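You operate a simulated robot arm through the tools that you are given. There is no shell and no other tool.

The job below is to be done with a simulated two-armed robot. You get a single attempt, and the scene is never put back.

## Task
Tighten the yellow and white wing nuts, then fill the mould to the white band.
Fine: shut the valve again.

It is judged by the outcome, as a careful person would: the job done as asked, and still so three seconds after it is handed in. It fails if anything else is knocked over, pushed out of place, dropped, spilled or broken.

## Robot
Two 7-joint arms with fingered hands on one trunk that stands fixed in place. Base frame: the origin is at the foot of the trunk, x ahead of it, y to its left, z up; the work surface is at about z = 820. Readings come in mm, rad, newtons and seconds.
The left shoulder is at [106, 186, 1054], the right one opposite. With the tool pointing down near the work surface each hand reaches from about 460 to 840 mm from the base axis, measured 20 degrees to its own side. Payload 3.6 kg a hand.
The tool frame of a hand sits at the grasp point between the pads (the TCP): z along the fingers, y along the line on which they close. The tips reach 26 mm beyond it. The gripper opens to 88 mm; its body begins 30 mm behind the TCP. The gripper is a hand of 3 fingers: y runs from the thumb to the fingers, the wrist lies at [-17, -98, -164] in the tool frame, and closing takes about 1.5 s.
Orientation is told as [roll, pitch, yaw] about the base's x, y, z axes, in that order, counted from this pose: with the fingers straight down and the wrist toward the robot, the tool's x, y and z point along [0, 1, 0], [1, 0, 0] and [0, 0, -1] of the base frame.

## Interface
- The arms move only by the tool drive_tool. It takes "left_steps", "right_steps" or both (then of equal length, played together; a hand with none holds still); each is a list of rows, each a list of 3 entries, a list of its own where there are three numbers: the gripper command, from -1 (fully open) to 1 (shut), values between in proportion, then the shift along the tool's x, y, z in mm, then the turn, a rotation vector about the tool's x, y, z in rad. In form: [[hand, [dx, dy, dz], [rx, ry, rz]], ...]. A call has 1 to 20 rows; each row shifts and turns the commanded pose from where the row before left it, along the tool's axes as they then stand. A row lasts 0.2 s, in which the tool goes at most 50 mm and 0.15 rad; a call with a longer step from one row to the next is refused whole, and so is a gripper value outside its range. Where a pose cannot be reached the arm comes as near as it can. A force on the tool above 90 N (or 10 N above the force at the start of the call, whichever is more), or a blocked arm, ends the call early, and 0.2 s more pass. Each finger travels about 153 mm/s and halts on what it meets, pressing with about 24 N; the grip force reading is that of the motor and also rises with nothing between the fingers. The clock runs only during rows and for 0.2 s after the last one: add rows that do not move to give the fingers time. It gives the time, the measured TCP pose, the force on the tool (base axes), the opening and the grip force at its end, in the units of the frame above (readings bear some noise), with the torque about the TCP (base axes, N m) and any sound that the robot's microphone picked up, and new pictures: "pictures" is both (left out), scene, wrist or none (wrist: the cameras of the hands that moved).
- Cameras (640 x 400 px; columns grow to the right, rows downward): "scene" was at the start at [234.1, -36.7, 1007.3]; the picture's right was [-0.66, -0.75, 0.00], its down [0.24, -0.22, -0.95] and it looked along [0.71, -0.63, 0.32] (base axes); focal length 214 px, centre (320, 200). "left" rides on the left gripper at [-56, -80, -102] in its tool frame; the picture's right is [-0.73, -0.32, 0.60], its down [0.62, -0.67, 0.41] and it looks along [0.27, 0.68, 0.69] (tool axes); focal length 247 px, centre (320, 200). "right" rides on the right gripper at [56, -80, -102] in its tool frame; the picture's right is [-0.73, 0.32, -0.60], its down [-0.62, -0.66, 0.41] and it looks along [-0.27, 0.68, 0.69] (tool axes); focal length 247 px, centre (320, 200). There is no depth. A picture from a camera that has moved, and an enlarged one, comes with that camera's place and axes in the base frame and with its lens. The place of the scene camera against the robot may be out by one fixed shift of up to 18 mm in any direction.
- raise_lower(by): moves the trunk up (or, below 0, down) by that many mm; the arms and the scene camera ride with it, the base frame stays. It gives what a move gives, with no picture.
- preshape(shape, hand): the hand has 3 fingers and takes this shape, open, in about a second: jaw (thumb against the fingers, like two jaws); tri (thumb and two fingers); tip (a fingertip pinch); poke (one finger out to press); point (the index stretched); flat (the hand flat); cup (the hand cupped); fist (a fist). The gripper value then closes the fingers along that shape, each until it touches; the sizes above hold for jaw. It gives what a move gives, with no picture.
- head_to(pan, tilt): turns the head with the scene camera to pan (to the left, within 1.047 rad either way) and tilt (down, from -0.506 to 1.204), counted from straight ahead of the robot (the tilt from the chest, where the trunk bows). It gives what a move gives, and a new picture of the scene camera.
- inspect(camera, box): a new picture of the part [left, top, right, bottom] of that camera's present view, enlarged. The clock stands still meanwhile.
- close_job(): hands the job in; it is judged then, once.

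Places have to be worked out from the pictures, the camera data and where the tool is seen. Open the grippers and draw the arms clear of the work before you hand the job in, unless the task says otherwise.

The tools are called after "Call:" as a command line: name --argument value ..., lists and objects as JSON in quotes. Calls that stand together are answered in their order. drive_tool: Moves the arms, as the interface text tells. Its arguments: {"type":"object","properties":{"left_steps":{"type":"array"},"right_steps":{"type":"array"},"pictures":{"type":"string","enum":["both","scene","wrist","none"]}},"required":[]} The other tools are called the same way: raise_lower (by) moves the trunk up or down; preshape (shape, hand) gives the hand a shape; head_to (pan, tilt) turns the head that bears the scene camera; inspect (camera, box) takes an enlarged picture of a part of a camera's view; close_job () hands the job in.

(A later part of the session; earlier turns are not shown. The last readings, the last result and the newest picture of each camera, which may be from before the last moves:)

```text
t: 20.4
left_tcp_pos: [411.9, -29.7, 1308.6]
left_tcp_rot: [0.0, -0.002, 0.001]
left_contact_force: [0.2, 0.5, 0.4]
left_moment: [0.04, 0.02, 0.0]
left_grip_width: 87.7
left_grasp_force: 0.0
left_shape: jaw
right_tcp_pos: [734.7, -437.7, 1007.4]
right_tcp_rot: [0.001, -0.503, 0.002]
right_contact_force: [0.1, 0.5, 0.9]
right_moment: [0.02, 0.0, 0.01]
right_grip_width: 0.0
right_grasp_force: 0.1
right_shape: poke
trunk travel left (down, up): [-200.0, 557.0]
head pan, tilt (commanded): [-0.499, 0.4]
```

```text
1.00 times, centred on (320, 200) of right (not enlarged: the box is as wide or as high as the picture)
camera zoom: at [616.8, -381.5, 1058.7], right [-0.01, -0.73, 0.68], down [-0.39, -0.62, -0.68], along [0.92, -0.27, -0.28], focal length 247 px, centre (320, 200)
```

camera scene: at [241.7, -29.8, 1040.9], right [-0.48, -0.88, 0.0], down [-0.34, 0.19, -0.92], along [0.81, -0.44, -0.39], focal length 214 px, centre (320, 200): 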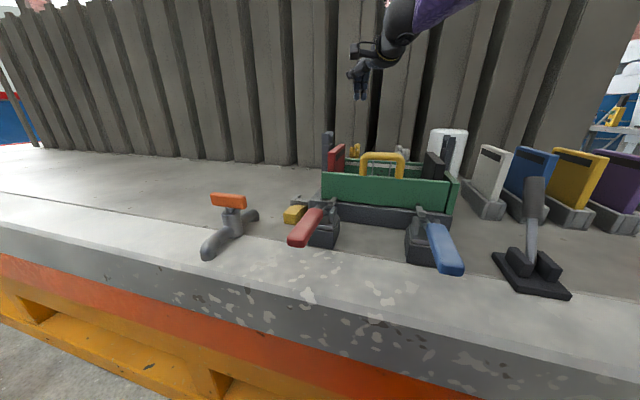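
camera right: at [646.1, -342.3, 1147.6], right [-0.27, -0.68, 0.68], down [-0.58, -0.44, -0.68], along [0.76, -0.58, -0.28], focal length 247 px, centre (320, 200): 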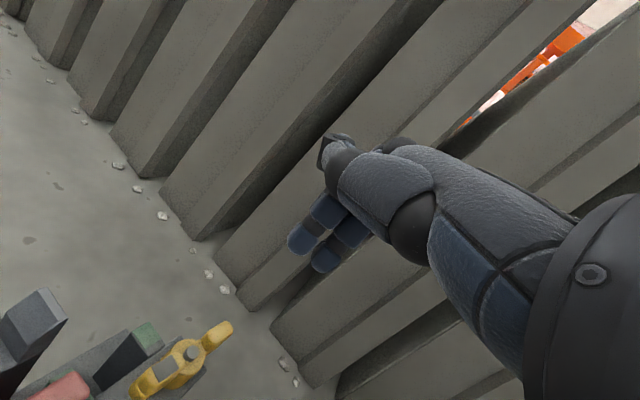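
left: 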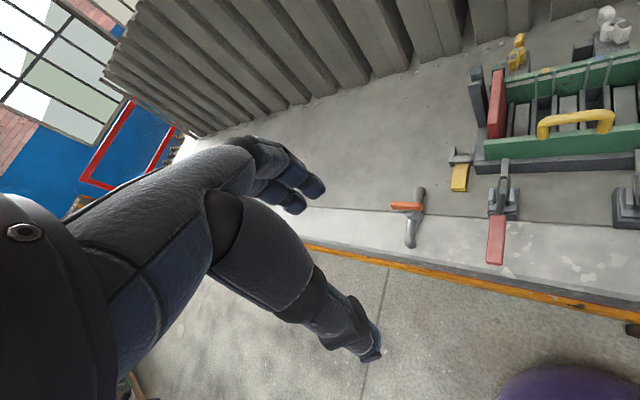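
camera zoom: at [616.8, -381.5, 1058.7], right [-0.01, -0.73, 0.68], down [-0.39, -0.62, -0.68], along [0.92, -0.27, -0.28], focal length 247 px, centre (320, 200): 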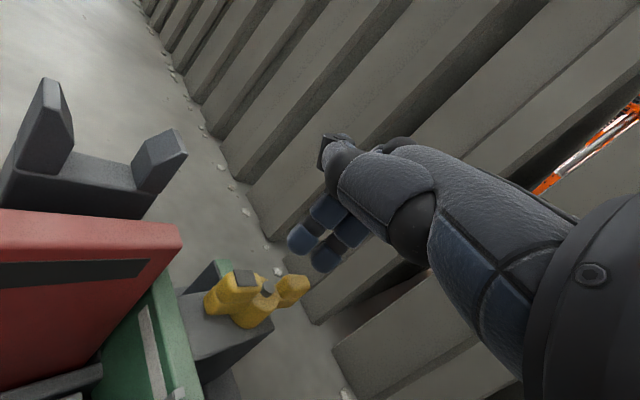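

Clear so far. I move over the far side of the yellow nut, into the free sector between its wings, still above it, and check.

Call:
drive_tool --right_steps '[[-1, [7.35, 23.6, 16.8], [0, 0, 0]], [-1, [7.35, 23.6, 16.8], [0, 0, 0]], [-1, [0, 0, 0], [0, 0, 0]]]' --pictures "wrist"

Call:
inspect --camera "left" --box '[440, 0, 600, 100]'

Call:
inspect --camera "right" --box '[160, 180, 400, 330]'

```text
t: 21.2
left_tcp_pos: [411.3, -29.6, 1308.3]
left_tcp_rot: [0.0, 0.0, 0.001]
left_contact_force: [-0.5, 0.0, 0.0]
left_moment: [-0.03, 0.0, -0.01]
left_grip_width: 87.5
left_grasp_force: 0.0
left_shape: jaw
right_tcp_pos: [793.2, -422.1, 998.1]
right_tcp_rot: [-0.001, -0.5, 0.0]
right_contact_force: [-0.1, -0.1, 0.0]
right_moment: [0.03, -0.06, 0.0]
right_grip_width: 0.0
right_grasp_force: 0.0
right_shape: poke
trunk travel left (down, up): [-200.0, 557.0]
head pan, tilt (commanded): [-0.499, 0.4]
camera right: at [675.8, -366.1, 1051.1], right [-0.01, -0.73, 0.68], down [-0.39, -0.62, -0.68], along [0.92, -0.27, -0.28], focal length 247 px, centre (320, 200)
```

right: 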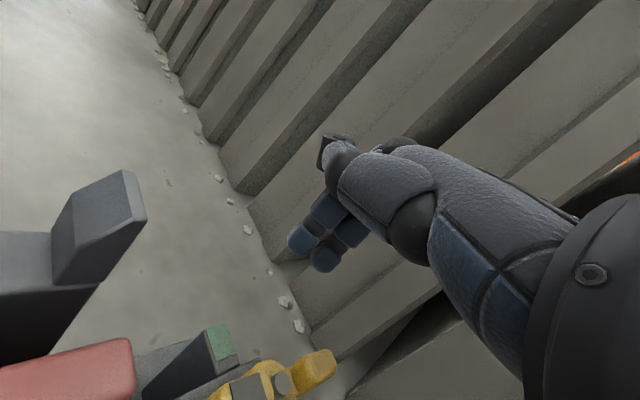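

```text
4.00 times, centred on (520, 50) of left
camera zoom: at [331.4, -85.7, 1410.2], right [-0.32, -0.73, -0.6], down [-0.66, 0.62, -0.41], along [0.68, 0.27, -0.69], focal length 988 px, centre (-480, 800)
```

zoom: 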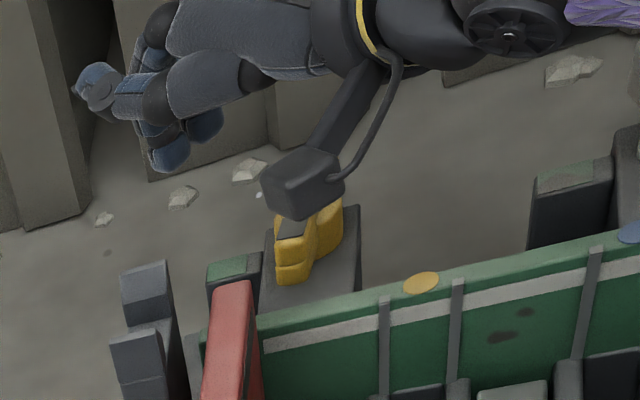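

```text
2.67 times, centred on (280, 255) of right
camera zoom: at [675.8, -366.1, 1051.1], right [-0.01, -0.73, 0.68], down [-0.39, -0.62, -0.68], along [0.92, -0.27, -0.28], focal length 659 px, centre (427, 53)
```

zoom: 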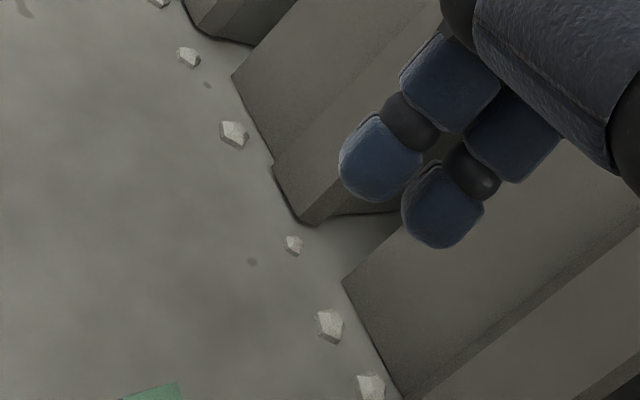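

The hand is over the free sector behind the yellow nut with the camera box clear of the posts. I descend so the fingertips reach about z≈916 beside the outer wing.

Call:
drive_tool --right_steps '[[-1, [0, -9.6, 17.6], [0, 0, 0]], [-1, [0, -9.6, 17.6], [0, 0, 0]], [-1, [0, -9.6, 17.6], [0, 0, 0]], [-1, [0, 0, 0], [0, 0, 0]]]' --pictures "wrist"

Call:
inspect --camera "right" --box '[200, 200, 440, 400]'

Call:
inspect --camera "left" --box '[440, 0, 600, 100]'

```text
t: 22.2
left_tcp_pos: [411.2, -28.6, 1307.8]
left_tcp_rot: [0.0, 0.002, 0.0]
left_contact_force: [0.3, 0.4, -0.1]
left_moment: [-0.01, -0.01, 0.0]
left_grip_width: 87.5
left_grasp_force: 0.0
left_shape: jaw
right_tcp_pos: [793.1, -422.5, 939.3]
right_tcp_rot: [-0.001, -0.5, 0.001]
right_contact_force: [0.4, 0.0, 0.2]
right_moment: [-0.01, -0.01, 0.02]
right_grip_width: 0.0
right_grasp_force: 0.0
right_shape: poke
trunk travel left (down, up): [-200.0, 557.0]
head pan, tilt (commanded): [-0.499, 0.4]
camera right: at [674.3, -365.8, 990.4], right [-0.01, -0.73, 0.68], down [-0.39, -0.62, -0.68], along [0.92, -0.27, -0.28], focal length 247 px, centre (320, 200)
```

right: 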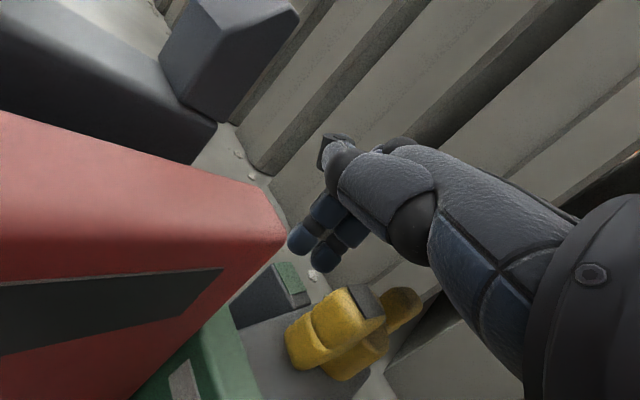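

```text
2.00 times, centred on (320, 300) of right
camera zoom: at [674.3, -365.8, 990.4], right [-0.01, -0.73, 0.68], down [-0.39, -0.62, -0.68], along [0.92, -0.27, -0.28], focal length 494 px, centre (320, 0)
```

zoom: 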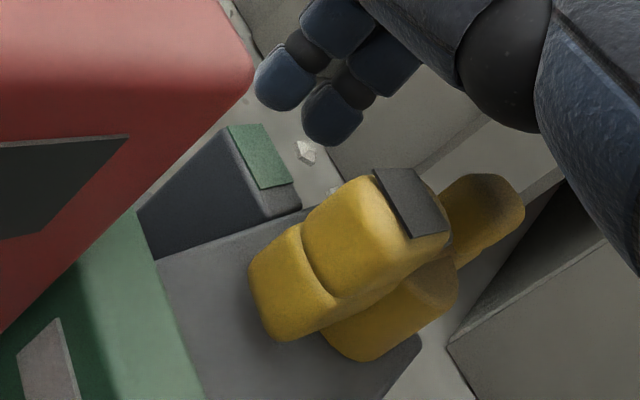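

```text
4.00 times, centred on (520, 50) of left
camera zoom: at [331.7, -85.8, 1410.0], right [-0.32, -0.73, -0.6], down [-0.67, 0.62, -0.41], along [0.68, 0.27, -0.69], focal length 988 px, centre (-480, 800)
```

zoom: 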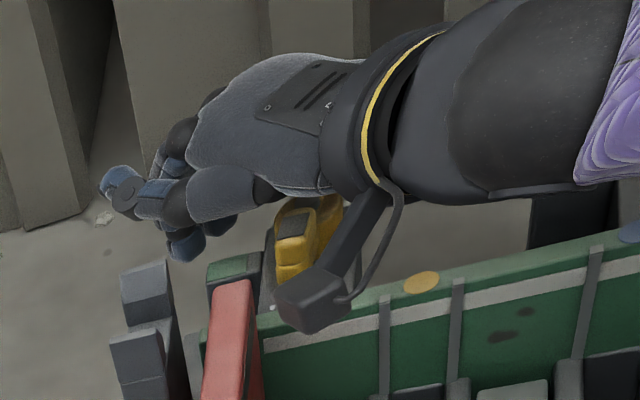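

The fingers are past the nut, next to the outer wing. I sweep in −y in small steps to meet the wing and start turning it, watching the force.

Call:
drive_tool --right_steps '[[-1, [-8, 0, 0], [0, 0, 0]], [-1, [-8, 0, 0], [0, 0, 0]], [-1, [-8, -0.7, -0.4], [0, 0, 0]], [-1, [-8, -0.7, -0.4], [0, 0, 0]]]' --pictures "wrist"

Call:
inspect --camera "right" --box '[200, 200, 440, 400]'

```text
t: 23.2
left_tcp_pos: [411.9, -31.2, 1308.3]
left_tcp_rot: [-0.001, 0.001, -0.001]
left_contact_force: [0.0, 0.4, -0.1]
left_moment: [0.02, -0.01, -0.03]
left_grip_width: 87.8
left_grasp_force: 0.0
left_shape: jaw
right_tcp_pos: [791.5, -455.1, 938.0]
right_tcp_rot: [-0.001, -0.5, 0.002]
right_contact_force: [1.1, -0.7, -1.0]
right_moment: [0.01, 0.01, -0.01]
right_grip_width: 0.1
right_grasp_force: 0.0
right_shape: poke
trunk travel left (down, up): [-200.0, 557.0]
head pan, tilt (commanded): [-0.499, 0.4]
camera right: at [672.8, -398.4, 990.4], right [-0.01, -0.73, 0.68], down [-0.39, -0.62, -0.68], along [0.92, -0.27, -0.28], focal length 247 px, centre (320, 200)
```

right: 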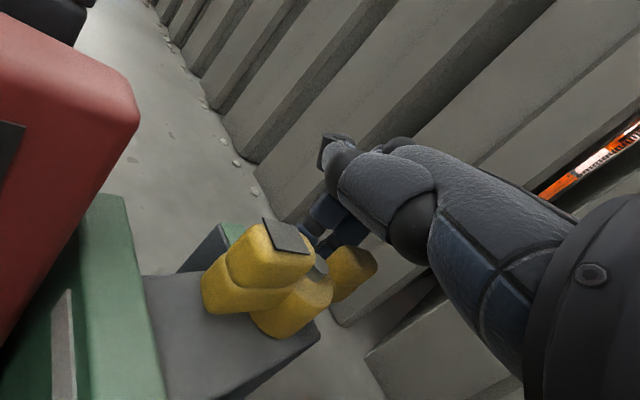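

```text
2.00 times, centred on (320, 300) of right
camera zoom: at [672.8, -398.4, 990.4], right [-0.01, -0.73, 0.68], down [-0.39, -0.62, -0.68], along [0.92, -0.27, -0.28], focal length 494 px, centre (320, 0)
```

zoom: 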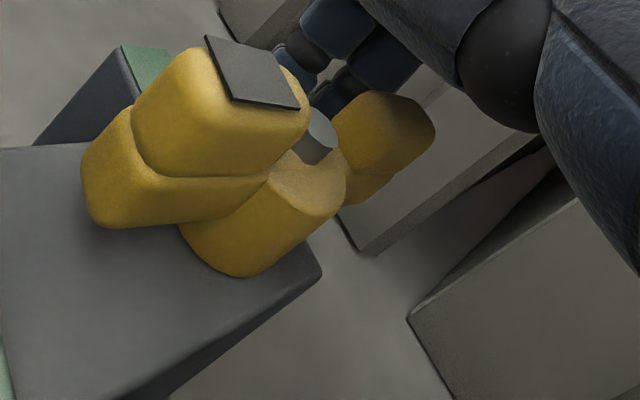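

A close-range triangulation from the last two wrist views shows things sit ~20 mm higher and ~14 mm nearer than my far estimate: yellow bolt ≈ [750,-440,944], wings' top ≈ 957. No contact yet, so I raise 10 mm and keep sweeping toward the wing.

Call:
drive_tool --right_steps '[[-1, [0, -1.8, -12.4], [0, 0, 0]], [-1, [-6, -4, -2.2], [0, 0, 0]], [-1, [-6, -4, -2.2], [0, 0, 0]]]' --pictures "wrist"

Call:
inspect --camera "right" --box '[200, 180, 440, 380]'

```text
t: 24.0
left_tcp_pos: [412.0, -29.8, 1307.6]
left_tcp_rot: [0.0, 0.001, 0.0]
left_contact_force: [0.3, -0.1, 0.3]
left_moment: [0.01, -0.02, 0.0]
left_grip_width: 87.6
left_grasp_force: 0.0
left_shape: jaw
right_tcp_pos: [774.3, -466.2, 947.8]
right_tcp_rot: [-0.002, -0.499, -0.001]
right_contact_force: [0.8, 0.2, 0.0]
right_moment: [-0.01, 0.01, 0.0]
right_grip_width: 0.0
right_grasp_force: 0.1
right_shape: poke
trunk travel left (down, up): [-200.0, 557.0]
head pan, tilt (commanded): [-0.499, 0.4]
camera right: at [656.7, -410.5, 1000.2], right [-0.01, -0.73, 0.68], down [-0.39, -0.62, -0.68], along [0.92, -0.27, -0.28], focal length 247 px, centre (320, 200)
```

right: 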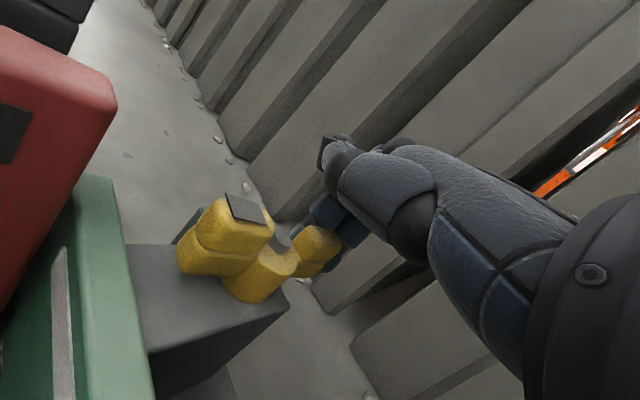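

```text
2.00 times, centred on (320, 280) of right
camera zoom: at [656.7, -410.5, 1000.2], right [-0.01, -0.73, 0.68], down [-0.39, -0.62, -0.68], along [0.92, -0.27, -0.28], focal length 494 px, centre (320, 40)
```

zoom: 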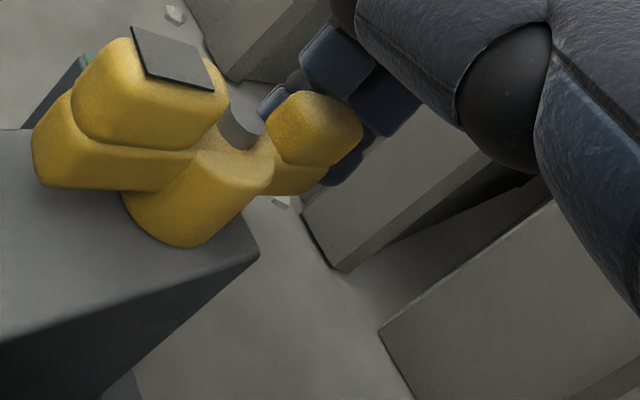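

Re-triangulated with three close views: yellow bolt ≈ [744,-437,948], mark at ~120°. The fingers are now right behind the tip of the outer wing, so I pull back and round.

Call:
drive_tool --right_steps '[[-1, [1, -3.3, -1.8], [0, 0, 0]], [-1, [1, -3.3, -1.8], [0, 0, 0]], [-1, [-5, -4, -2.2], [0, 0, 0]], [-1, [-5, -4, -2.2], [0, 0, 0]]]' --pictures "wrist"

Call:
inspect --camera "right" --box '[180, 160, 420, 360]'

```text
t: 25.0
left_tcp_pos: [411.5, -29.7, 1307.8]
left_tcp_rot: [0.001, 0.0, -0.002]
left_contact_force: [0.1, 0.2, 0.0]
left_moment: [-0.02, 0.02, -0.01]
left_grip_width: 87.8
left_grasp_force: 0.0
left_shape: jaw
right_tcp_pos: [758.6, -474.0, 949.8]
right_tcp_rot: [0.001, -0.499, 0.002]
right_contact_force: [0.7, 1.5, 0.7]
right_moment: [0.03, 0.0, 0.0]
right_grip_width: 0.1
right_grasp_force: 0.0
right_shape: poke
trunk travel left (down, up): [-200.0, 557.0]
head pan, tilt (commanded): [-0.499, 0.4]
camera right: at [640.2, -418.6, 1000.9], right [-0.01, -0.73, 0.68], down [-0.39, -0.62, -0.68], along [0.92, -0.27, -0.28], focal length 247 px, centre (320, 200)
```

right: 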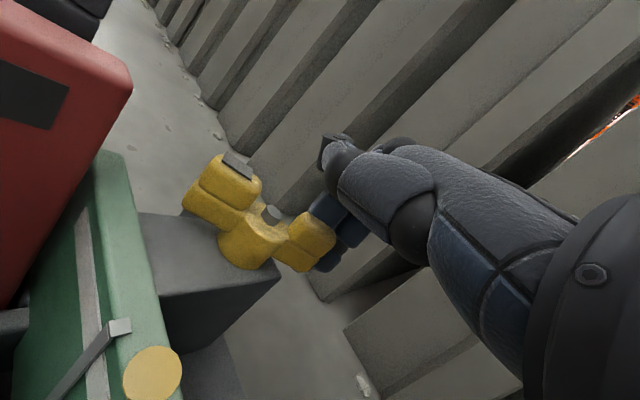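

```text
2.00 times, centred on (300, 260) of right
camera zoom: at [640.2, -418.6, 1000.9], right [-0.01, -0.73, 0.68], down [-0.39, -0.62, -0.68], along [0.92, -0.27, -0.28], focal length 494 px, centre (360, 80)
```

zoom: 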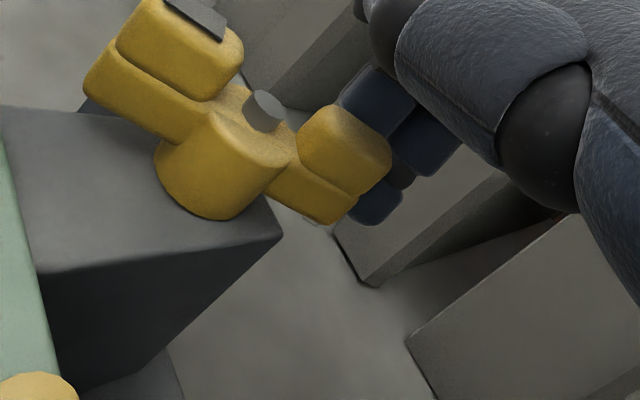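

The nut is turning freely with the fingers behind the outer wing. I continue the pull along the arc.

Call:
drive_tool --right_steps '[[-1, [-2.8, -4.2, -2.3], [0, 0, 0]], [-1, [-2.8, -4.2, -2.3], [0, 0, 0]], [-1, [-2.8, -4.2, -2.3], [0, 0, 0]]]' --pictures "wrist"

Call:
inspect --camera "right" --box '[140, 100, 420, 330]'

```text
t: 25.8
left_tcp_pos: [412.2, -30.0, 1308.4]
left_tcp_rot: [-0.001, 0.0, -0.001]
left_contact_force: [0.4, 0.0, -0.2]
left_moment: [-0.01, 0.0, -0.03]
left_grip_width: 87.5
left_grasp_force: 0.2
left_shape: jaw
right_tcp_pos: [744.6, -484.1, 948.4]
right_tcp_rot: [0.0, -0.499, 0.0]
right_contact_force: [1.4, 0.8, -0.9]
right_moment: [0.02, -0.04, -0.01]
right_grip_width: 0.0
right_grasp_force: 0.1
right_shape: poke
trunk travel left (down, up): [-200.0, 557.0]
head pan, tilt (commanded): [-0.499, 0.4]
camera right: at [625.5, -427.7, 1000.4], right [-0.01, -0.73, 0.68], down [-0.39, -0.62, -0.68], along [0.92, -0.27, -0.28], focal length 247 px, centre (320, 200)
```

right: 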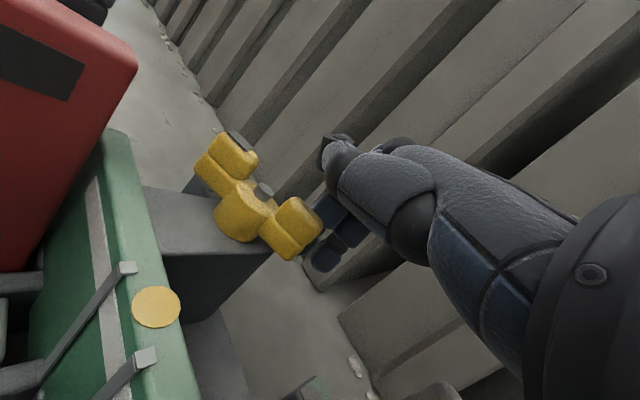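

```text
1.74 times, centred on (280, 215) of right
camera zoom: at [625.5, -427.7, 1000.4], right [-0.01, -0.73, 0.68], down [-0.39, -0.62, -0.68], along [0.92, -0.27, -0.28], focal length 430 px, centre (390, 174)
```

zoom: 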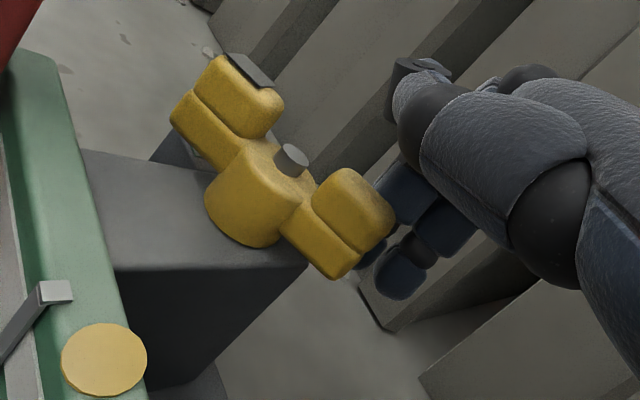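

The mark has gone from 120° to about 74°; the pad lies at about 43°, so ~30° remain. I continue pulling in −x with a little +y to stay on the wing.

Call:
drive_tool --right_steps '[[-1, [1, -3.5, -1.9], [0, 0, 0]], [-1, [1.3, -3.5, -1.9], [0, 0, 0]], [-1, [1.3, -3.0, -1.6], [0, 0, 0]]]' --pictures "wrist"

Call:
inspect --camera "right" --box '[140, 100, 420, 330]'

```text
t: 26.6
left_tcp_pos: [411.7, -29.2, 1306.8]
left_tcp_rot: [0.0, 0.001, -0.001]
left_contact_force: [0.4, 0.0, -0.1]
left_moment: [0.01, 0.05, 0.03]
left_grip_width: 87.6
left_grasp_force: 0.0
left_shape: jaw
right_tcp_pos: [732.5, -482.0, 948.6]
right_tcp_rot: [-0.001, -0.499, 0.001]
right_contact_force: [1.7, -0.8, 0.4]
right_moment: [0.01, -0.01, -0.05]
right_grip_width: 0.0
right_grasp_force: 0.0
right_shape: poke
trunk travel left (down, up): [-200.0, 557.0]
head pan, tilt (commanded): [-0.499, 0.4]
camera right: at [614.0, -424.6, 1000.4], right [-0.01, -0.73, 0.68], down [-0.39, -0.62, -0.68], along [0.92, -0.27, -0.28], focal length 247 px, centre (320, 200)
```

right: 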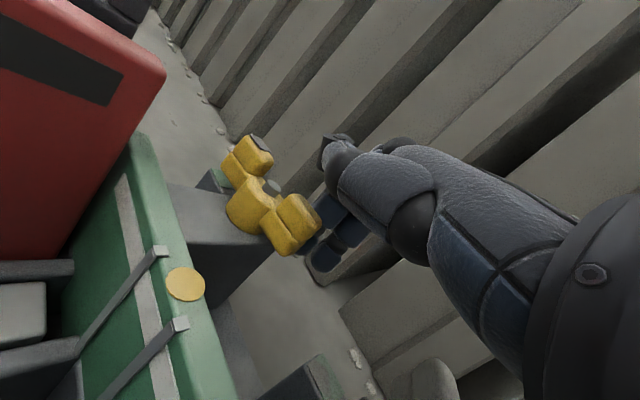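

```text
1.74 times, centred on (280, 215) of right
camera zoom: at [614.0, -424.6, 1000.4], right [-0.01, -0.73, 0.68], down [-0.39, -0.62, -0.68], along [0.92, -0.27, -0.28], focal length 430 px, centre (390, 174)
```

zoom: 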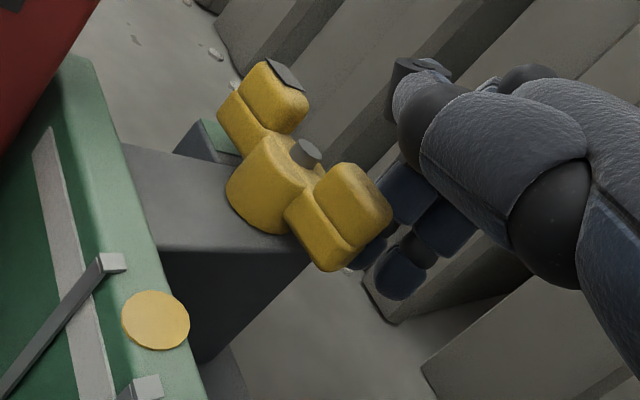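

The mark is now near 50° and the bench/pad axis is 44°; resistance is still small. I turn it a few degrees more, watching for a stop.

Call:
drive_tool --right_steps '[[-1, [0.9, -1.8, -1.0], [0, 0, 0]], [-1, [0.9, -1.8, -1.0], [0, 0, 0]]]' --pictures "none"

Call:
inspect --camera "right" --box '[180, 100, 340, 260]'

```text
t: 27.2
left_tcp_pos: [411.3, -29.7, 1306.7]
left_tcp_rot: [-0.002, 0.0, 0.001]
left_contact_force: [-0.7, 0.1, -0.2]
left_moment: [-0.02, 0.02, -0.01]
left_grip_width: 87.5
left_grasp_force: 0.0
left_shape: jaw
right_tcp_pos: [728.6, -478.8, 948.8]
right_tcp_rot: [-0.002, -0.499, 0.001]
right_contact_force: [1.0, -2.0, -0.1]
right_moment: [-0.02, 0.03, -0.07]
right_grip_width: 0.1
right_grasp_force: 0.1
right_shape: poke
trunk travel left (down, up): [-200.0, 557.0]
head pan, tilt (commanded): [-0.499, 0.4]
```

```text
2.50 times, centred on (260, 180) of right
camera zoom: at [610.1, -422.1, 1000.6], right [-0.01, -0.73, 0.68], down [-0.39, -0.62, -0.68], along [0.92, -0.27, -0.28], focal length 617 px, centre (470, 250)
```

zoom: 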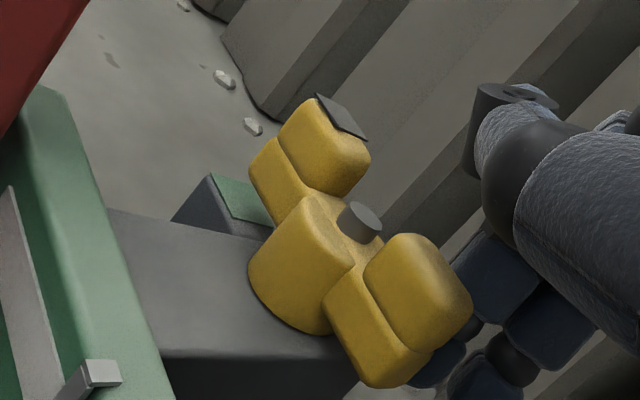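

The mark now points roughly along the pad direction (~42–45°). I back the fingers off the wing and raise the hand to check from the left camera.

Call:
drive_tool --right_steps '[[-1, [-8, 5, 3], [0, 0, 0]], [-1, [-8, 5, 3], [0, 0, 0]], [-1, [0, 18, -33], [0, 0, 0]], [-1, [0, 18, -33], [0, 0, 0]], [-1, [0, 18, -33], [0, 0, 0]], [-1, [-30, -30, -20], [0, 0, 0]], [-1, [-30, -30, -20], [0, 0, 0]]]' --pictures "wrist"

Call:
inspect --camera "left" --box '[460, 20, 620, 120]'

Call:
inspect --camera "scene" --box '[300, 120, 460, 220]'

```text
t: 28.8
left_tcp_pos: [412.2, -29.8, 1307.8]
left_tcp_rot: [0.0, 0.0, -0.002]
left_contact_force: [0.0, 0.6, -0.2]
left_moment: [0.03, 0.03, 0.01]
left_grip_width: 87.8
left_grasp_force: 0.2
left_shape: jaw
right_tcp_pos: [666.2, -554.4, 1068.1]
right_tcp_rot: [-0.002, -0.501, 0.003]
right_contact_force: [-0.5, -0.6, 0.1]
right_moment: [0.02, 0.02, 0.02]
right_grip_width: 0.0
right_grasp_force: 0.1
right_shape: poke
trunk travel left (down, up): [-200.0, 557.0]
head pan, tilt (commanded): [-0.499, 0.4]
camera right: at [547.1, -497.9, 1120.5], right [-0.01, -0.73, 0.68], down [-0.38, -0.63, -0.68], along [0.92, -0.27, -0.28], focal length 247 px, centre (320, 200)
```

right: 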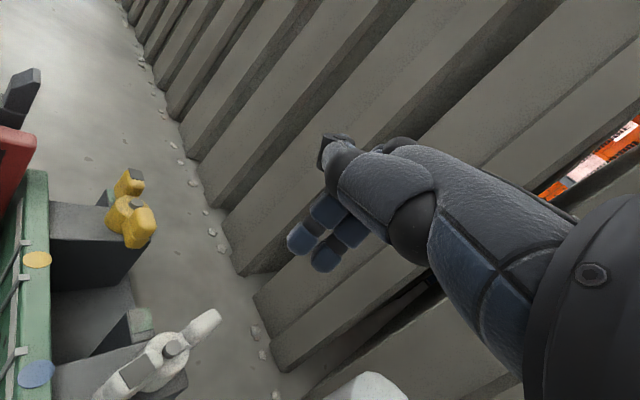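

```text
4.00 times, centred on (540, 70) of left
camera zoom: at [331.1, -85.8, 1410.2], right [-0.32, -0.73, -0.6], down [-0.67, 0.62, -0.41], along [0.68, 0.27, -0.69], focal length 988 px, centre (-560, 720)
```

zoom: 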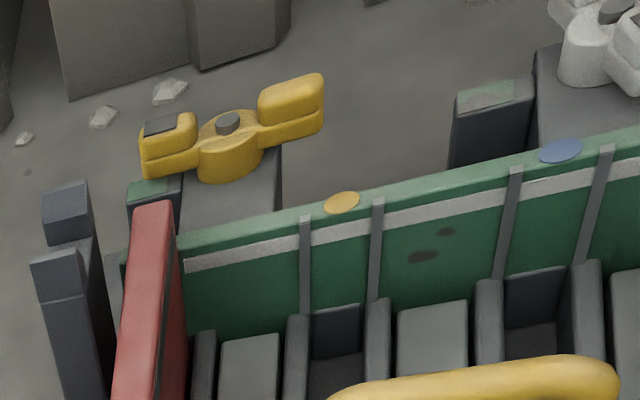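

```text
4.00 times, centred on (380, 170) of scene
camera zoom: at [257.5, -29.7, 942.7], right [-0.48, -0.88, 0.0], down [-0.34, 0.19, -0.92], along [0.81, -0.44, -0.39], focal length 858 px, centre (80, 320)
```

zoom: 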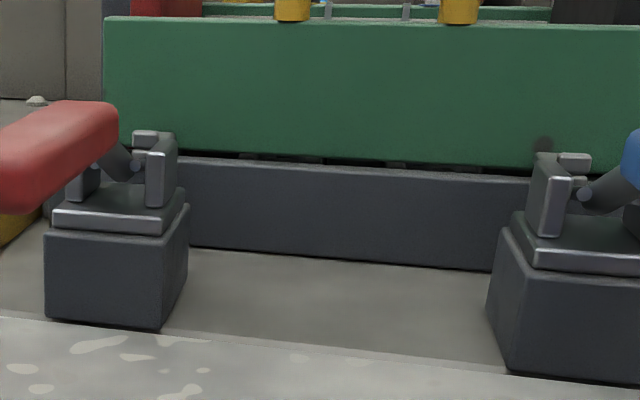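

The left view shows the yellow mark about 4° short of exact alignment with the pad axis and no stop was felt, so I'll come back for a final nudge. Next the white nut: I turn the hand to yaw −0.8 with less tilt (so the wrist stays clear of the right-end posts) and go above the free sector behind it.

Call:
drive_tool --right_steps '[[-1, [0, 0, 0], [0.15, 0, 0]], [-1, [0, 0, 0], [0.15, 0, 0]], [-1, [0, 0, 0], [0, -0.0265, 0.1307]], [-1, [0, 0, 0], [0, -0.0265, 0.1307]], [-1, [0, 0, 0], [0, -0.0265, 0.1307]], [-1, [0, 0, 0], [0, -0.0265, 0.1307]], [-1, [0, 0, 0], [0, -0.0265, 0.1307]], [-1, [0, 0, 0], [0, -0.0265, 0.1307]], [-1, [25.4, -9.2, 32.8], [0, 0, 0]], [-1, [25.4, -9.2, 32.8], [0, 0, 0]], [-1, [0, 0, 0], [0, 0, 0]]]' --pictures "wrist"

Call:
inspect --camera "left" --box '[500, 0, 640, 100]'

```text
t: 31.1
left_tcp_pos: [411.9, -25.3, 1307.3]
left_tcp_rot: [-0.001, -0.001, 0.003]
left_contact_force: [0.5, -0.6, 0.1]
left_moment: [-0.01, 0.08, -0.01]
left_grip_width: 87.9
left_grasp_force: 0.1
left_shape: jaw
right_tcp_pos: [676.1, -712.0, 1019.9]
right_tcp_rot: [0.009, -0.303, -0.707]
right_contact_force: [-10.8, -5.0, 45.4]
right_moment: [-0.42, 0.55, -0.07]
right_grip_width: 0.0
right_grasp_force: 0.1
right_shape: poke
right hand out of reach, approached as far as the arm can: row 5, 6, 7, 8, 9, 10
trunk travel left (down, up): [-200.0, 557.0]
head pan, tilt (commanded): [-0.499, 0.4]
stopped in row 11 (right hand): the force on the tool passed its limit at 92 N (the readings are from after the stop); the commanded pose is now the measured one
camera right: at [632.0, -599.5, 1094.8], right [-0.38, -0.64, 0.66], down [-0.79, -0.14, -0.6], along [0.48, -0.75, -0.46], focal length 247 px, centre (320, 200)
```

right: 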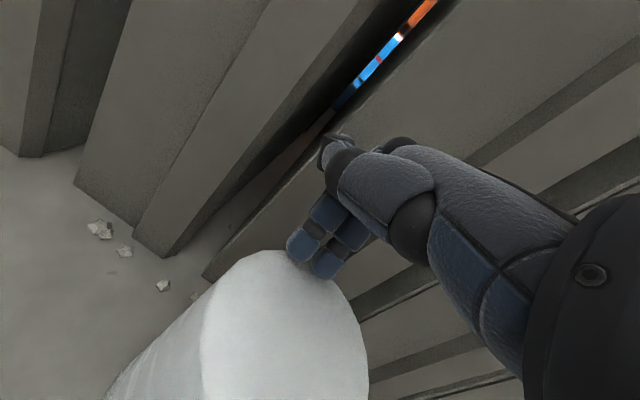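

```text
4.00 times, centred on (570, 50) of left
camera zoom: at [331.2, -81.8, 1410.1], right [-0.32, -0.74, -0.6], down [-0.67, 0.62, -0.41], along [0.68, 0.27, -0.69], focal length 988 px, centre (-680, 800)
```

zoom: 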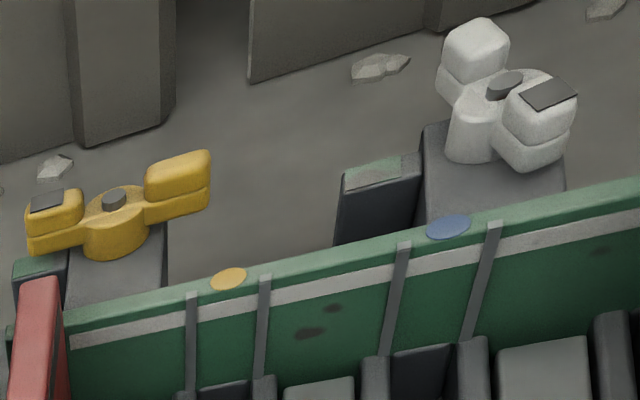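

The last turn went out of the arm's reach and the hand drifted onto the white cylinder, pressing its top. I lift straight up gently at once.

Call:
drive_tool --right_steps '[[-1, [0, 3, -9.5], [0, 0, 0]], [-1, [0, 6, -19], [0, 0, 0]], [-1, [0, 6, -19], [0, 0, 0]]]' --pictures "both"

```text
t: 31.9
left_tcp_pos: [411.5, -29.1, 1307.8]
left_tcp_rot: [0.001, 0.0, 0.002]
left_contact_force: [0.3, 0.3, -0.6]
left_moment: [0.0, -0.01, -0.02]
left_grip_width: 87.9
left_grasp_force: 0.1
left_shape: jaw
right_tcp_pos: [675.2, -712.7, 1032.9]
right_tcp_rot: [0.009, -0.267, -0.71]
right_contact_force: [0.4, -0.7, 0.9]
right_moment: [0.01, -0.02, 0.02]
right_grip_width: 0.0
right_grasp_force: 0.0
right_shape: poke
right hand out of reach, approached as far as the arm can: row 3
trunk travel left (down, up): [-200.0, 557.0]
head pan, tilt (commanded): [-0.499, 0.4]
camera scene: at [258.0, -29.5, 942.3], right [-0.48, -0.88, 0.0], down [-0.34, 0.19, -0.92], along [0.81, -0.44, -0.39], focal length 214 px, centre (320, 200)
camera right: at [631.4, -602.6, 1112.1], right [-0.37, -0.66, 0.65], down [-0.81, -0.12, -0.58], along [0.46, -0.74, -0.49], focal length 247 px, centre (320, 200)
```

scene: 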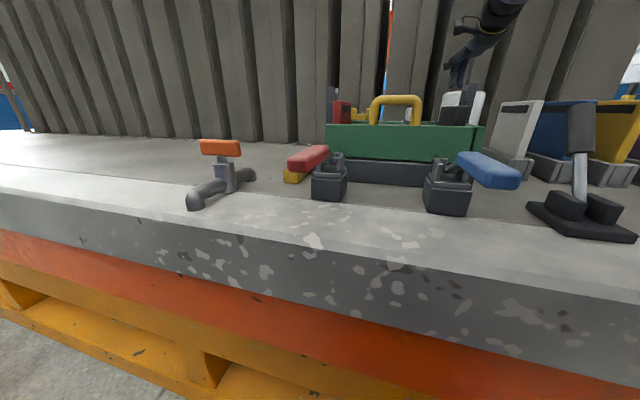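
right: 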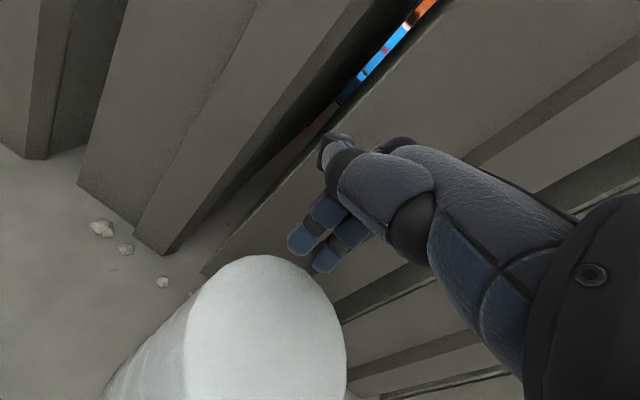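

The cylinder still stands and is free of the hand. The arm is at its limit with this yaw, so I draw the hand back toward the robot and upward, then turn the yaw back to about −0.2.

Call:
drive_tool --right_steps '[[-1, [0, -25, -20], [0, 0, 0]], [-1, [0, -35, -20], [0, 0, 0]], [-1, [0, -35, -20], [0, 0, 0]], [-1, [0, 0, 0], [0, 0.033, -0.1206]], [-1, [0, 0, 0], [0, 0.033, -0.1206]], [-1, [0, 0, 0], [0, 0.033, -0.1206]], [-1, [0, 0, 0], [0, 0.033, -0.1206]], [-1, [0, 0, 0], [0, 0, 0]]]' --pictures "both"

```text
t: 33.7
left_tcp_pos: [409.2, -28.2, 1307.6]
left_tcp_rot: [-0.002, -0.001, 0.0]
left_contact_force: [-0.2, -0.1, -0.1]
left_moment: [0.0, -0.03, 0.0]
left_grip_width: 87.7
left_grasp_force: 0.0
left_shape: jaw
right_tcp_pos: [659.8, -689.3, 1021.9]
right_tcp_rot: [0.01, -0.286, -0.207]
right_contact_force: [1.0, -4.7, 17.4]
right_moment: [-0.23, -0.13, -0.05]
right_grip_width: 0.0
right_grasp_force: 0.0
right_shape: poke
right hand out of reach, approached as far as the arm can: row 1, 2, 3, 5, 6, 7
trunk travel left (down, up): [-200.0, 557.0]
head pan, tilt (commanded): [-0.499, 0.4]
camera scene: at [256.6, -29.0, 943.3], right [-0.48, -0.88, 0.0], down [-0.34, 0.19, -0.92], along [0.81, -0.44, -0.39], focal length 214 px, centre (320, 200)
camera right: at [568.3, -613.3, 1098.8], right [-0.02, -0.75, 0.66], down [-0.64, -0.5, -0.58], along [0.77, -0.43, -0.47], focal length 247 px, centre (320, 200)
```

scene: 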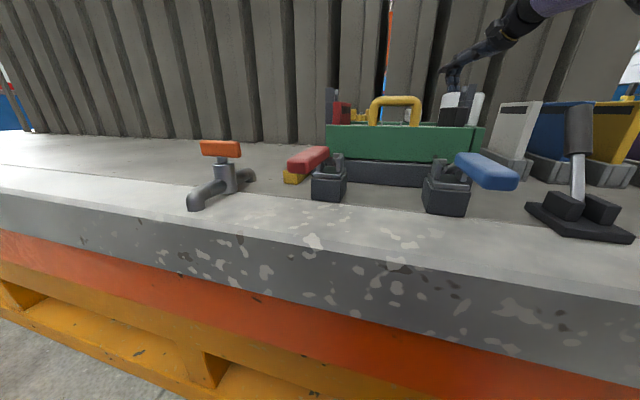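
right: 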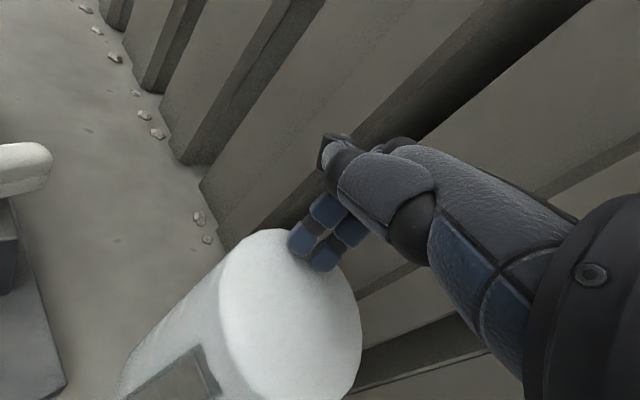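

The arm seems stuck fully stretched (near-singular), resting lightly on the cylinder. I raise the trunk 80 mm so the hand lifts off without relying on the arm.

Call:
raise_lower --by 80

Call:
drive_tool --right_steps '[[-1, [30, -20, 0], [0, 0, 0]], [-1, [30, -20, 0], [0, 0, 0]], [-1, [0, 0, 0], [0, 0, 0]]]' --pictures "both"

```text
t: 34.9
left_tcp_pos: [411.3, -29.1, 1387.4]
left_tcp_rot: [0.001, 0.001, 0.0]
left_contact_force: [0.4, -0.4, -0.9]
left_moment: [0.01, 0.0, -0.01]
left_grip_width: 87.9
left_grasp_force: 0.0
left_shape: jaw
right_tcp_pos: [637.9, -690.0, 1134.2]
right_tcp_rot: [0.02, -0.337, -0.212]
right_contact_force: [0.1, 0.5, -0.8]
right_moment: [0.02, 0.01, -0.01]
right_grip_width: 0.0
right_grasp_force: 0.0
right_shape: poke
trunk travel left (down, up): [-280.0, 477.0]
head pan, tilt (commanded): [-0.499, 0.4]
```

```text
t: 35.7
left_tcp_pos: [410.8, -29.1, 1388.4]
left_tcp_rot: [0.0, -0.002, -0.001]
left_contact_force: [-0.4, 0.5, -0.4]
left_moment: [0.02, 0.0, 0.01]
left_grip_width: 87.9
left_grasp_force: 0.0
left_shape: jaw
right_tcp_pos: [610.4, -623.1, 1123.1]
right_tcp_rot: [0.018, -0.34, -0.21]
right_contact_force: [0.3, -0.3, 0.1]
right_moment: [-0.01, -0.01, 0.01]
right_grip_width: 0.3
right_grasp_force: 0.0
right_shape: poke
trunk travel left (down, up): [-280.0, 477.0]
head pan, tilt (commanded): [-0.499, 0.4]
camera scene: at [242.4, -29.7, 1030.3], right [-0.48, -0.88, 0.0], down [-0.34, 0.19, -0.92], along [0.81, -0.44, -0.39], focal length 214 px, centre (320, 200)
camera right: at [515.6, -547.1, 1195.3], right [-0.05, -0.75, 0.66], down [-0.6, -0.5, -0.62], along [0.79, -0.43, -0.43], focal length 247 px, centre (320, 200)
```

scene: 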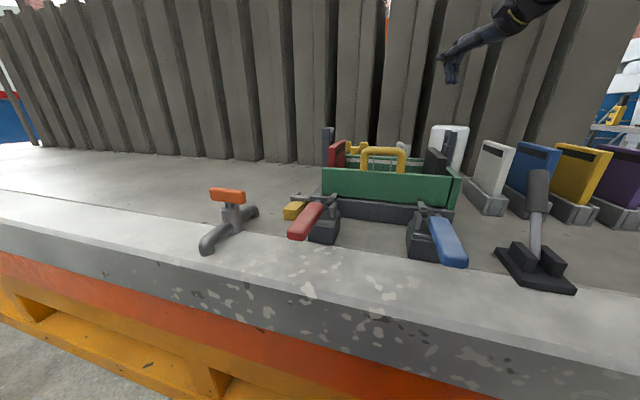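
right: 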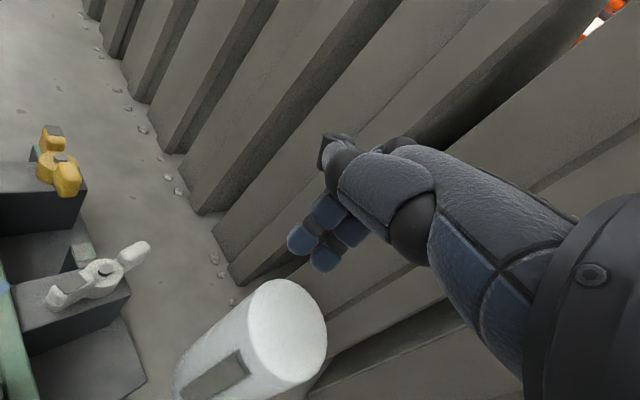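

The arm moves normally again and the cylinder still stands. I set the trunk to the same height as an earlier picture to check whether the cylinder shifted.

Call:
raise_lower --by 10

Call:
inspect --camera "scene" --box '[310, 0, 510, 200]'

Call:
inspect --camera "scene" --box '[400, 110, 500, 190]'

```text
t: 36.2
left_tcp_pos: [411.5, -29.6, 1398.3]
left_tcp_rot: [0.0, 0.001, 0.0]
left_contact_force: [0.2, 0.0, -1.2]
left_moment: [-0.03, -0.01, 0.01]
left_grip_width: 88.0
left_grasp_force: 0.1
left_shape: jaw
right_tcp_pos: [611.4, -621.8, 1132.1]
right_tcp_rot: [0.021, -0.337, -0.211]
right_contact_force: [-0.3, -0.1, 0.2]
right_moment: [0.03, 0.0, 0.04]
right_grip_width: 0.1
right_grasp_force: 0.1
right_shape: poke
trunk travel left (down, up): [-290.0, 467.0]
head pan, tilt (commanded): [-0.499, 0.4]
```

```text
2.00 times, centred on (410, 100) of scene
camera zoom: at [241.7, -30.0, 1040.9], right [-0.48, -0.88, 0.0], down [-0.34, 0.19, -0.92], along [0.81, -0.44, -0.39], focal length 429 px, centre (140, 400)
```

zoom: 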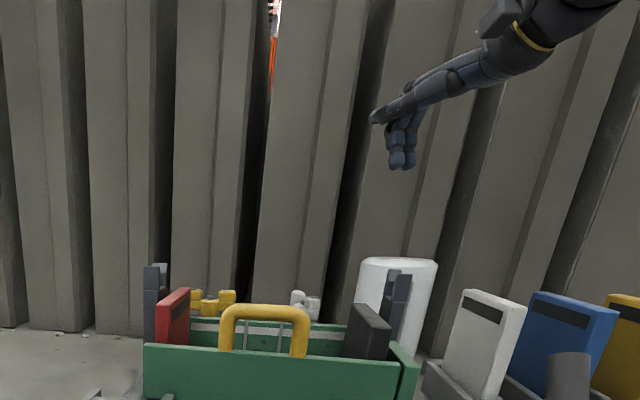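

```text
5.00 times, centred on (450, 150) of scene
camera zoom: at [241.7, -30.0, 1040.9], right [-0.48, -0.88, 0.0], down [-0.34, 0.19, -0.92], along [0.81, -0.44, -0.39], focal length 1072 px, centre (-330, 450)
```

zoom: 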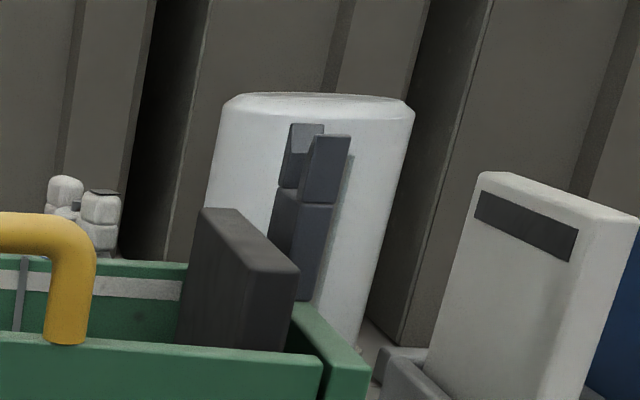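

The cylinder is exactly where it was. I now set yaw −0.2 with only slight tilt (wrist stays well above the end posts) and move over the free sector behind the white nut at [655,-530].

Call:
drive_tool --right_steps '[[-1, [0, 0, 0], [0.0935, 0, 0]], [-1, [0, 0, 0], [0.0935, 0, 0]], [-1, [25.7, 7, 25.7], [0, 0, 0]], [-1, [25.7, 7, 25.7], [0, 0, 0]], [-1, [25.7, 7, 25.7], [0, 0, 0]], [-1, [25.7, 7, 25.7], [0, 0, 0]], [-1, [25.7, 7, 25.7], [0, 0, 0]], [-1, [0, 0, 0], [0, 0, 0]]]' --pictures "wrist"

Call:
inspect --camera "right" --box '[160, 180, 400, 380]'

Call:
inspect --camera "left" --box '[500, 0, 640, 100]'

```text
t: 38.0
left_tcp_pos: [410.6, -30.7, 1399.0]
left_tcp_rot: [0.0, -0.002, 0.001]
left_contact_force: [0.0, 0.4, 0.3]
left_moment: [-0.02, 0.01, -0.02]
left_grip_width: 87.8
left_grasp_force: 0.1
left_shape: jaw
right_tcp_pos: [691.9, -505.3, 1015.2]
right_tcp_rot: [0.022, -0.153, -0.208]
right_contact_force: [0.7, 0.7, -0.4]
right_moment: [0.01, 0.01, -0.03]
right_grip_width: 0.1
right_grasp_force: 0.0
right_shape: poke
trunk travel left (down, up): [-290.0, 467.0]
head pan, tilt (commanded): [-0.499, 0.4]
camera right: at [611.6, -433.1, 1105.6], right [0.07, -0.78, 0.63], down [-0.71, -0.48, -0.52], along [0.7, -0.41, -0.58], focal length 247 px, centre (320, 200)
```

right: 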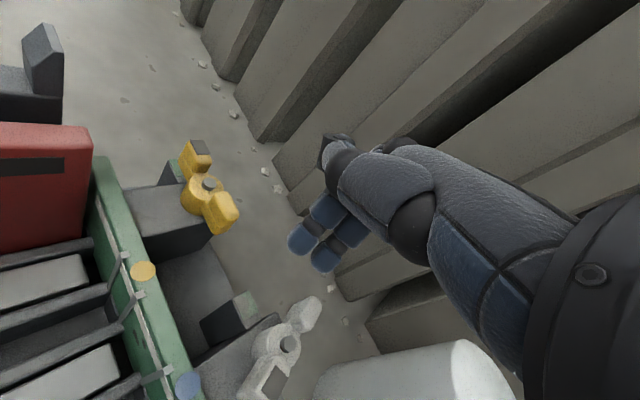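

```text
2.00 times, centred on (280, 280) of right
camera zoom: at [611.6, -433.1, 1105.6], right [0.07, -0.78, 0.63], down [-0.71, -0.48, -0.52], along [0.7, -0.41, -0.58], focal length 494 px, centre (400, 40)
```

zoom: 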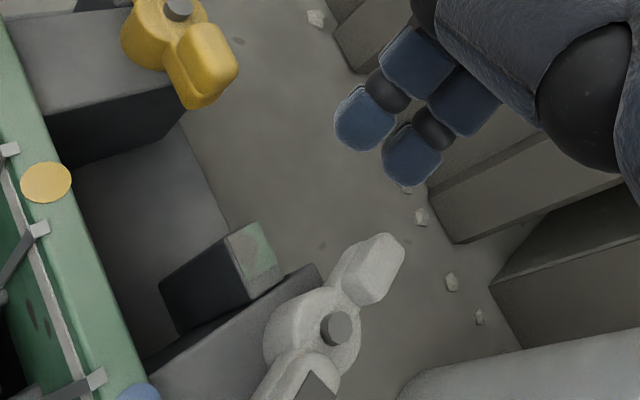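

```text
4.00 times, centred on (570, 50) of left
camera zoom: at [330.8, -85.5, 1500.4], right [-0.32, -0.73, -0.6], down [-0.66, 0.62, -0.41], along [0.68, 0.27, -0.69], focal length 988 px, centre (-680, 800)
```

zoom: 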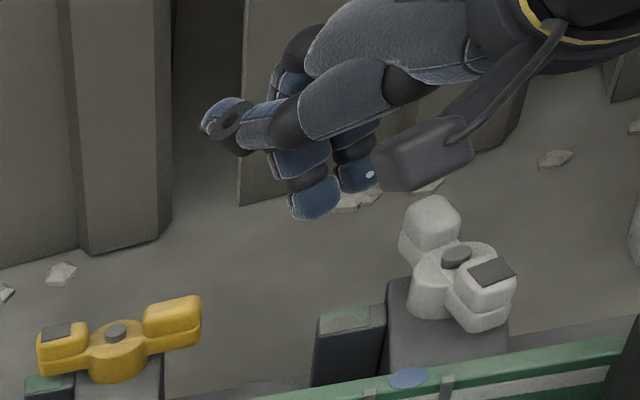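

White bolt ≈ [657,-530], mark at ~160°, so about 115° to turn. I descend behind it, then sweep toward the outer wing.

Call:
drive_tool --right_steps '[[-1, [0.9, -3.3, 20.4], [0, 0, 0]], [-1, [0.9, -3.3, 20.4], [0, 0, 0]], [-1, [0.9, -3.3, 20.4], [0, 0, 0]], [-1, [0, 0, 0], [0, 0, 0]]]' --pictures "wrist"

Call:
drive_tool --right_steps '[[-1, [-10, 0, 0], [0, 0, 0]], [-1, [-10, 0, 0], [0, 0, 0]], [-1, [-9, -1.5, -0.25], [0, 0, 0]], [-1, [-9, -1.5, -0.25], [0, 0, 0]]]' --pictures "wrist"

Call:
inspect --camera "right" --box '[160, 180, 400, 380]'

```text
t: 39.0
left_tcp_pos: [410.0, -28.8, 1398.2]
left_tcp_rot: [0.0, -0.002, 0.0]
left_contact_force: [1.5, 0.3, 0.1]
left_moment: [-0.03, 0.01, 0.0]
left_grip_width: 87.8
left_grasp_force: 0.1
left_shape: jaw
right_tcp_pos: [692.0, -501.2, 951.8]
right_tcp_rot: [0.019, -0.15, -0.207]
right_contact_force: [0.5, 0.5, -1.0]
right_moment: [-0.02, 0.01, 0.01]
right_grip_width: 0.0
right_grasp_force: 0.0
right_shape: poke
trunk travel left (down, up): [-290.0, 467.0]
head pan, tilt (commanded): [-0.499, 0.4]
camera right: at [610.4, -428.7, 1042.8], right [0.07, -0.78, 0.63], down [-0.71, -0.48, -0.52], along [0.7, -0.41, -0.58], focal length 247 px, centre (320, 200)
```

right: 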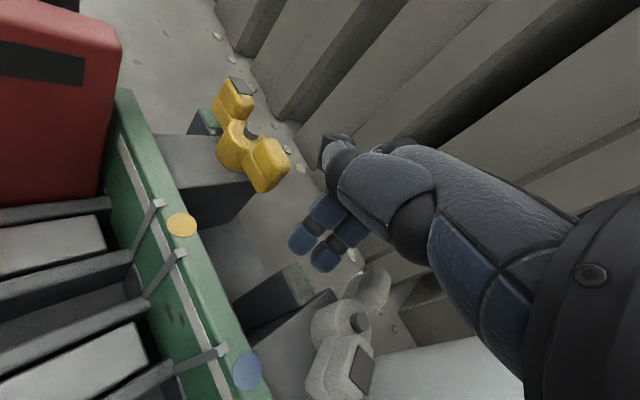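

```text
t: 40.0
left_tcp_pos: [411.0, -28.6, 1397.7]
left_tcp_rot: [0.0, 0.001, 0.0]
left_contact_force: [1.4, -0.2, 0.0]
left_moment: [-0.01, -0.02, 0.02]
left_grip_width: 87.6
left_grasp_force: 0.1
left_shape: jaw
right_tcp_pos: [680.7, -538.4, 951.3]
right_tcp_rot: [0.019, -0.152, -0.208]
right_contact_force: [0.6, 1.3, 0.7]
right_moment: [0.03, -0.01, -0.01]
right_grip_width: 0.0
right_grasp_force: 0.1
right_shape: poke
trunk travel left (down, up): [-290.0, 467.0]
head pan, tilt (commanded): [-0.499, 0.4]
camera right: at [599.8, -465.0, 1041.4], right [0.07, -0.78, 0.63], down [-0.71, -0.48, -0.52], along [0.7, -0.41, -0.58], focal length 247 px, centre (320, 200)
```

right: 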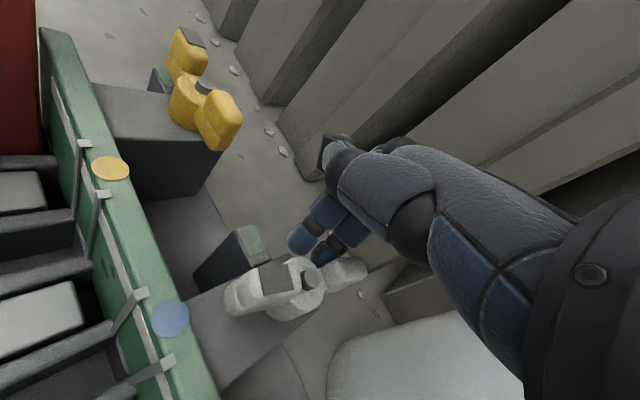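

```text
2.00 times, centred on (280, 280) of right
camera zoom: at [599.8, -465.0, 1041.4], right [0.07, -0.78, 0.63], down [-0.71, -0.48, -0.52], along [0.7, -0.41, -0.58], focal length 494 px, centre (400, 40)
```

zoom: 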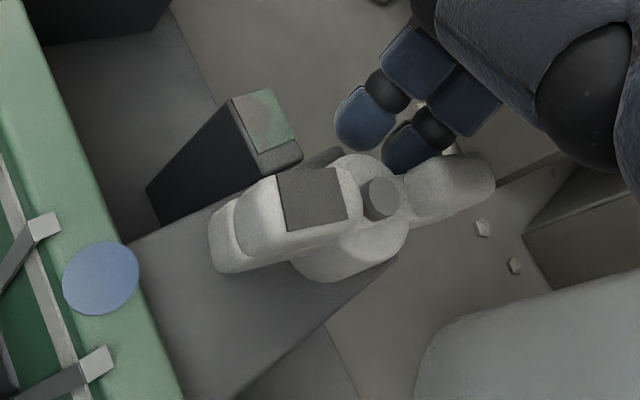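

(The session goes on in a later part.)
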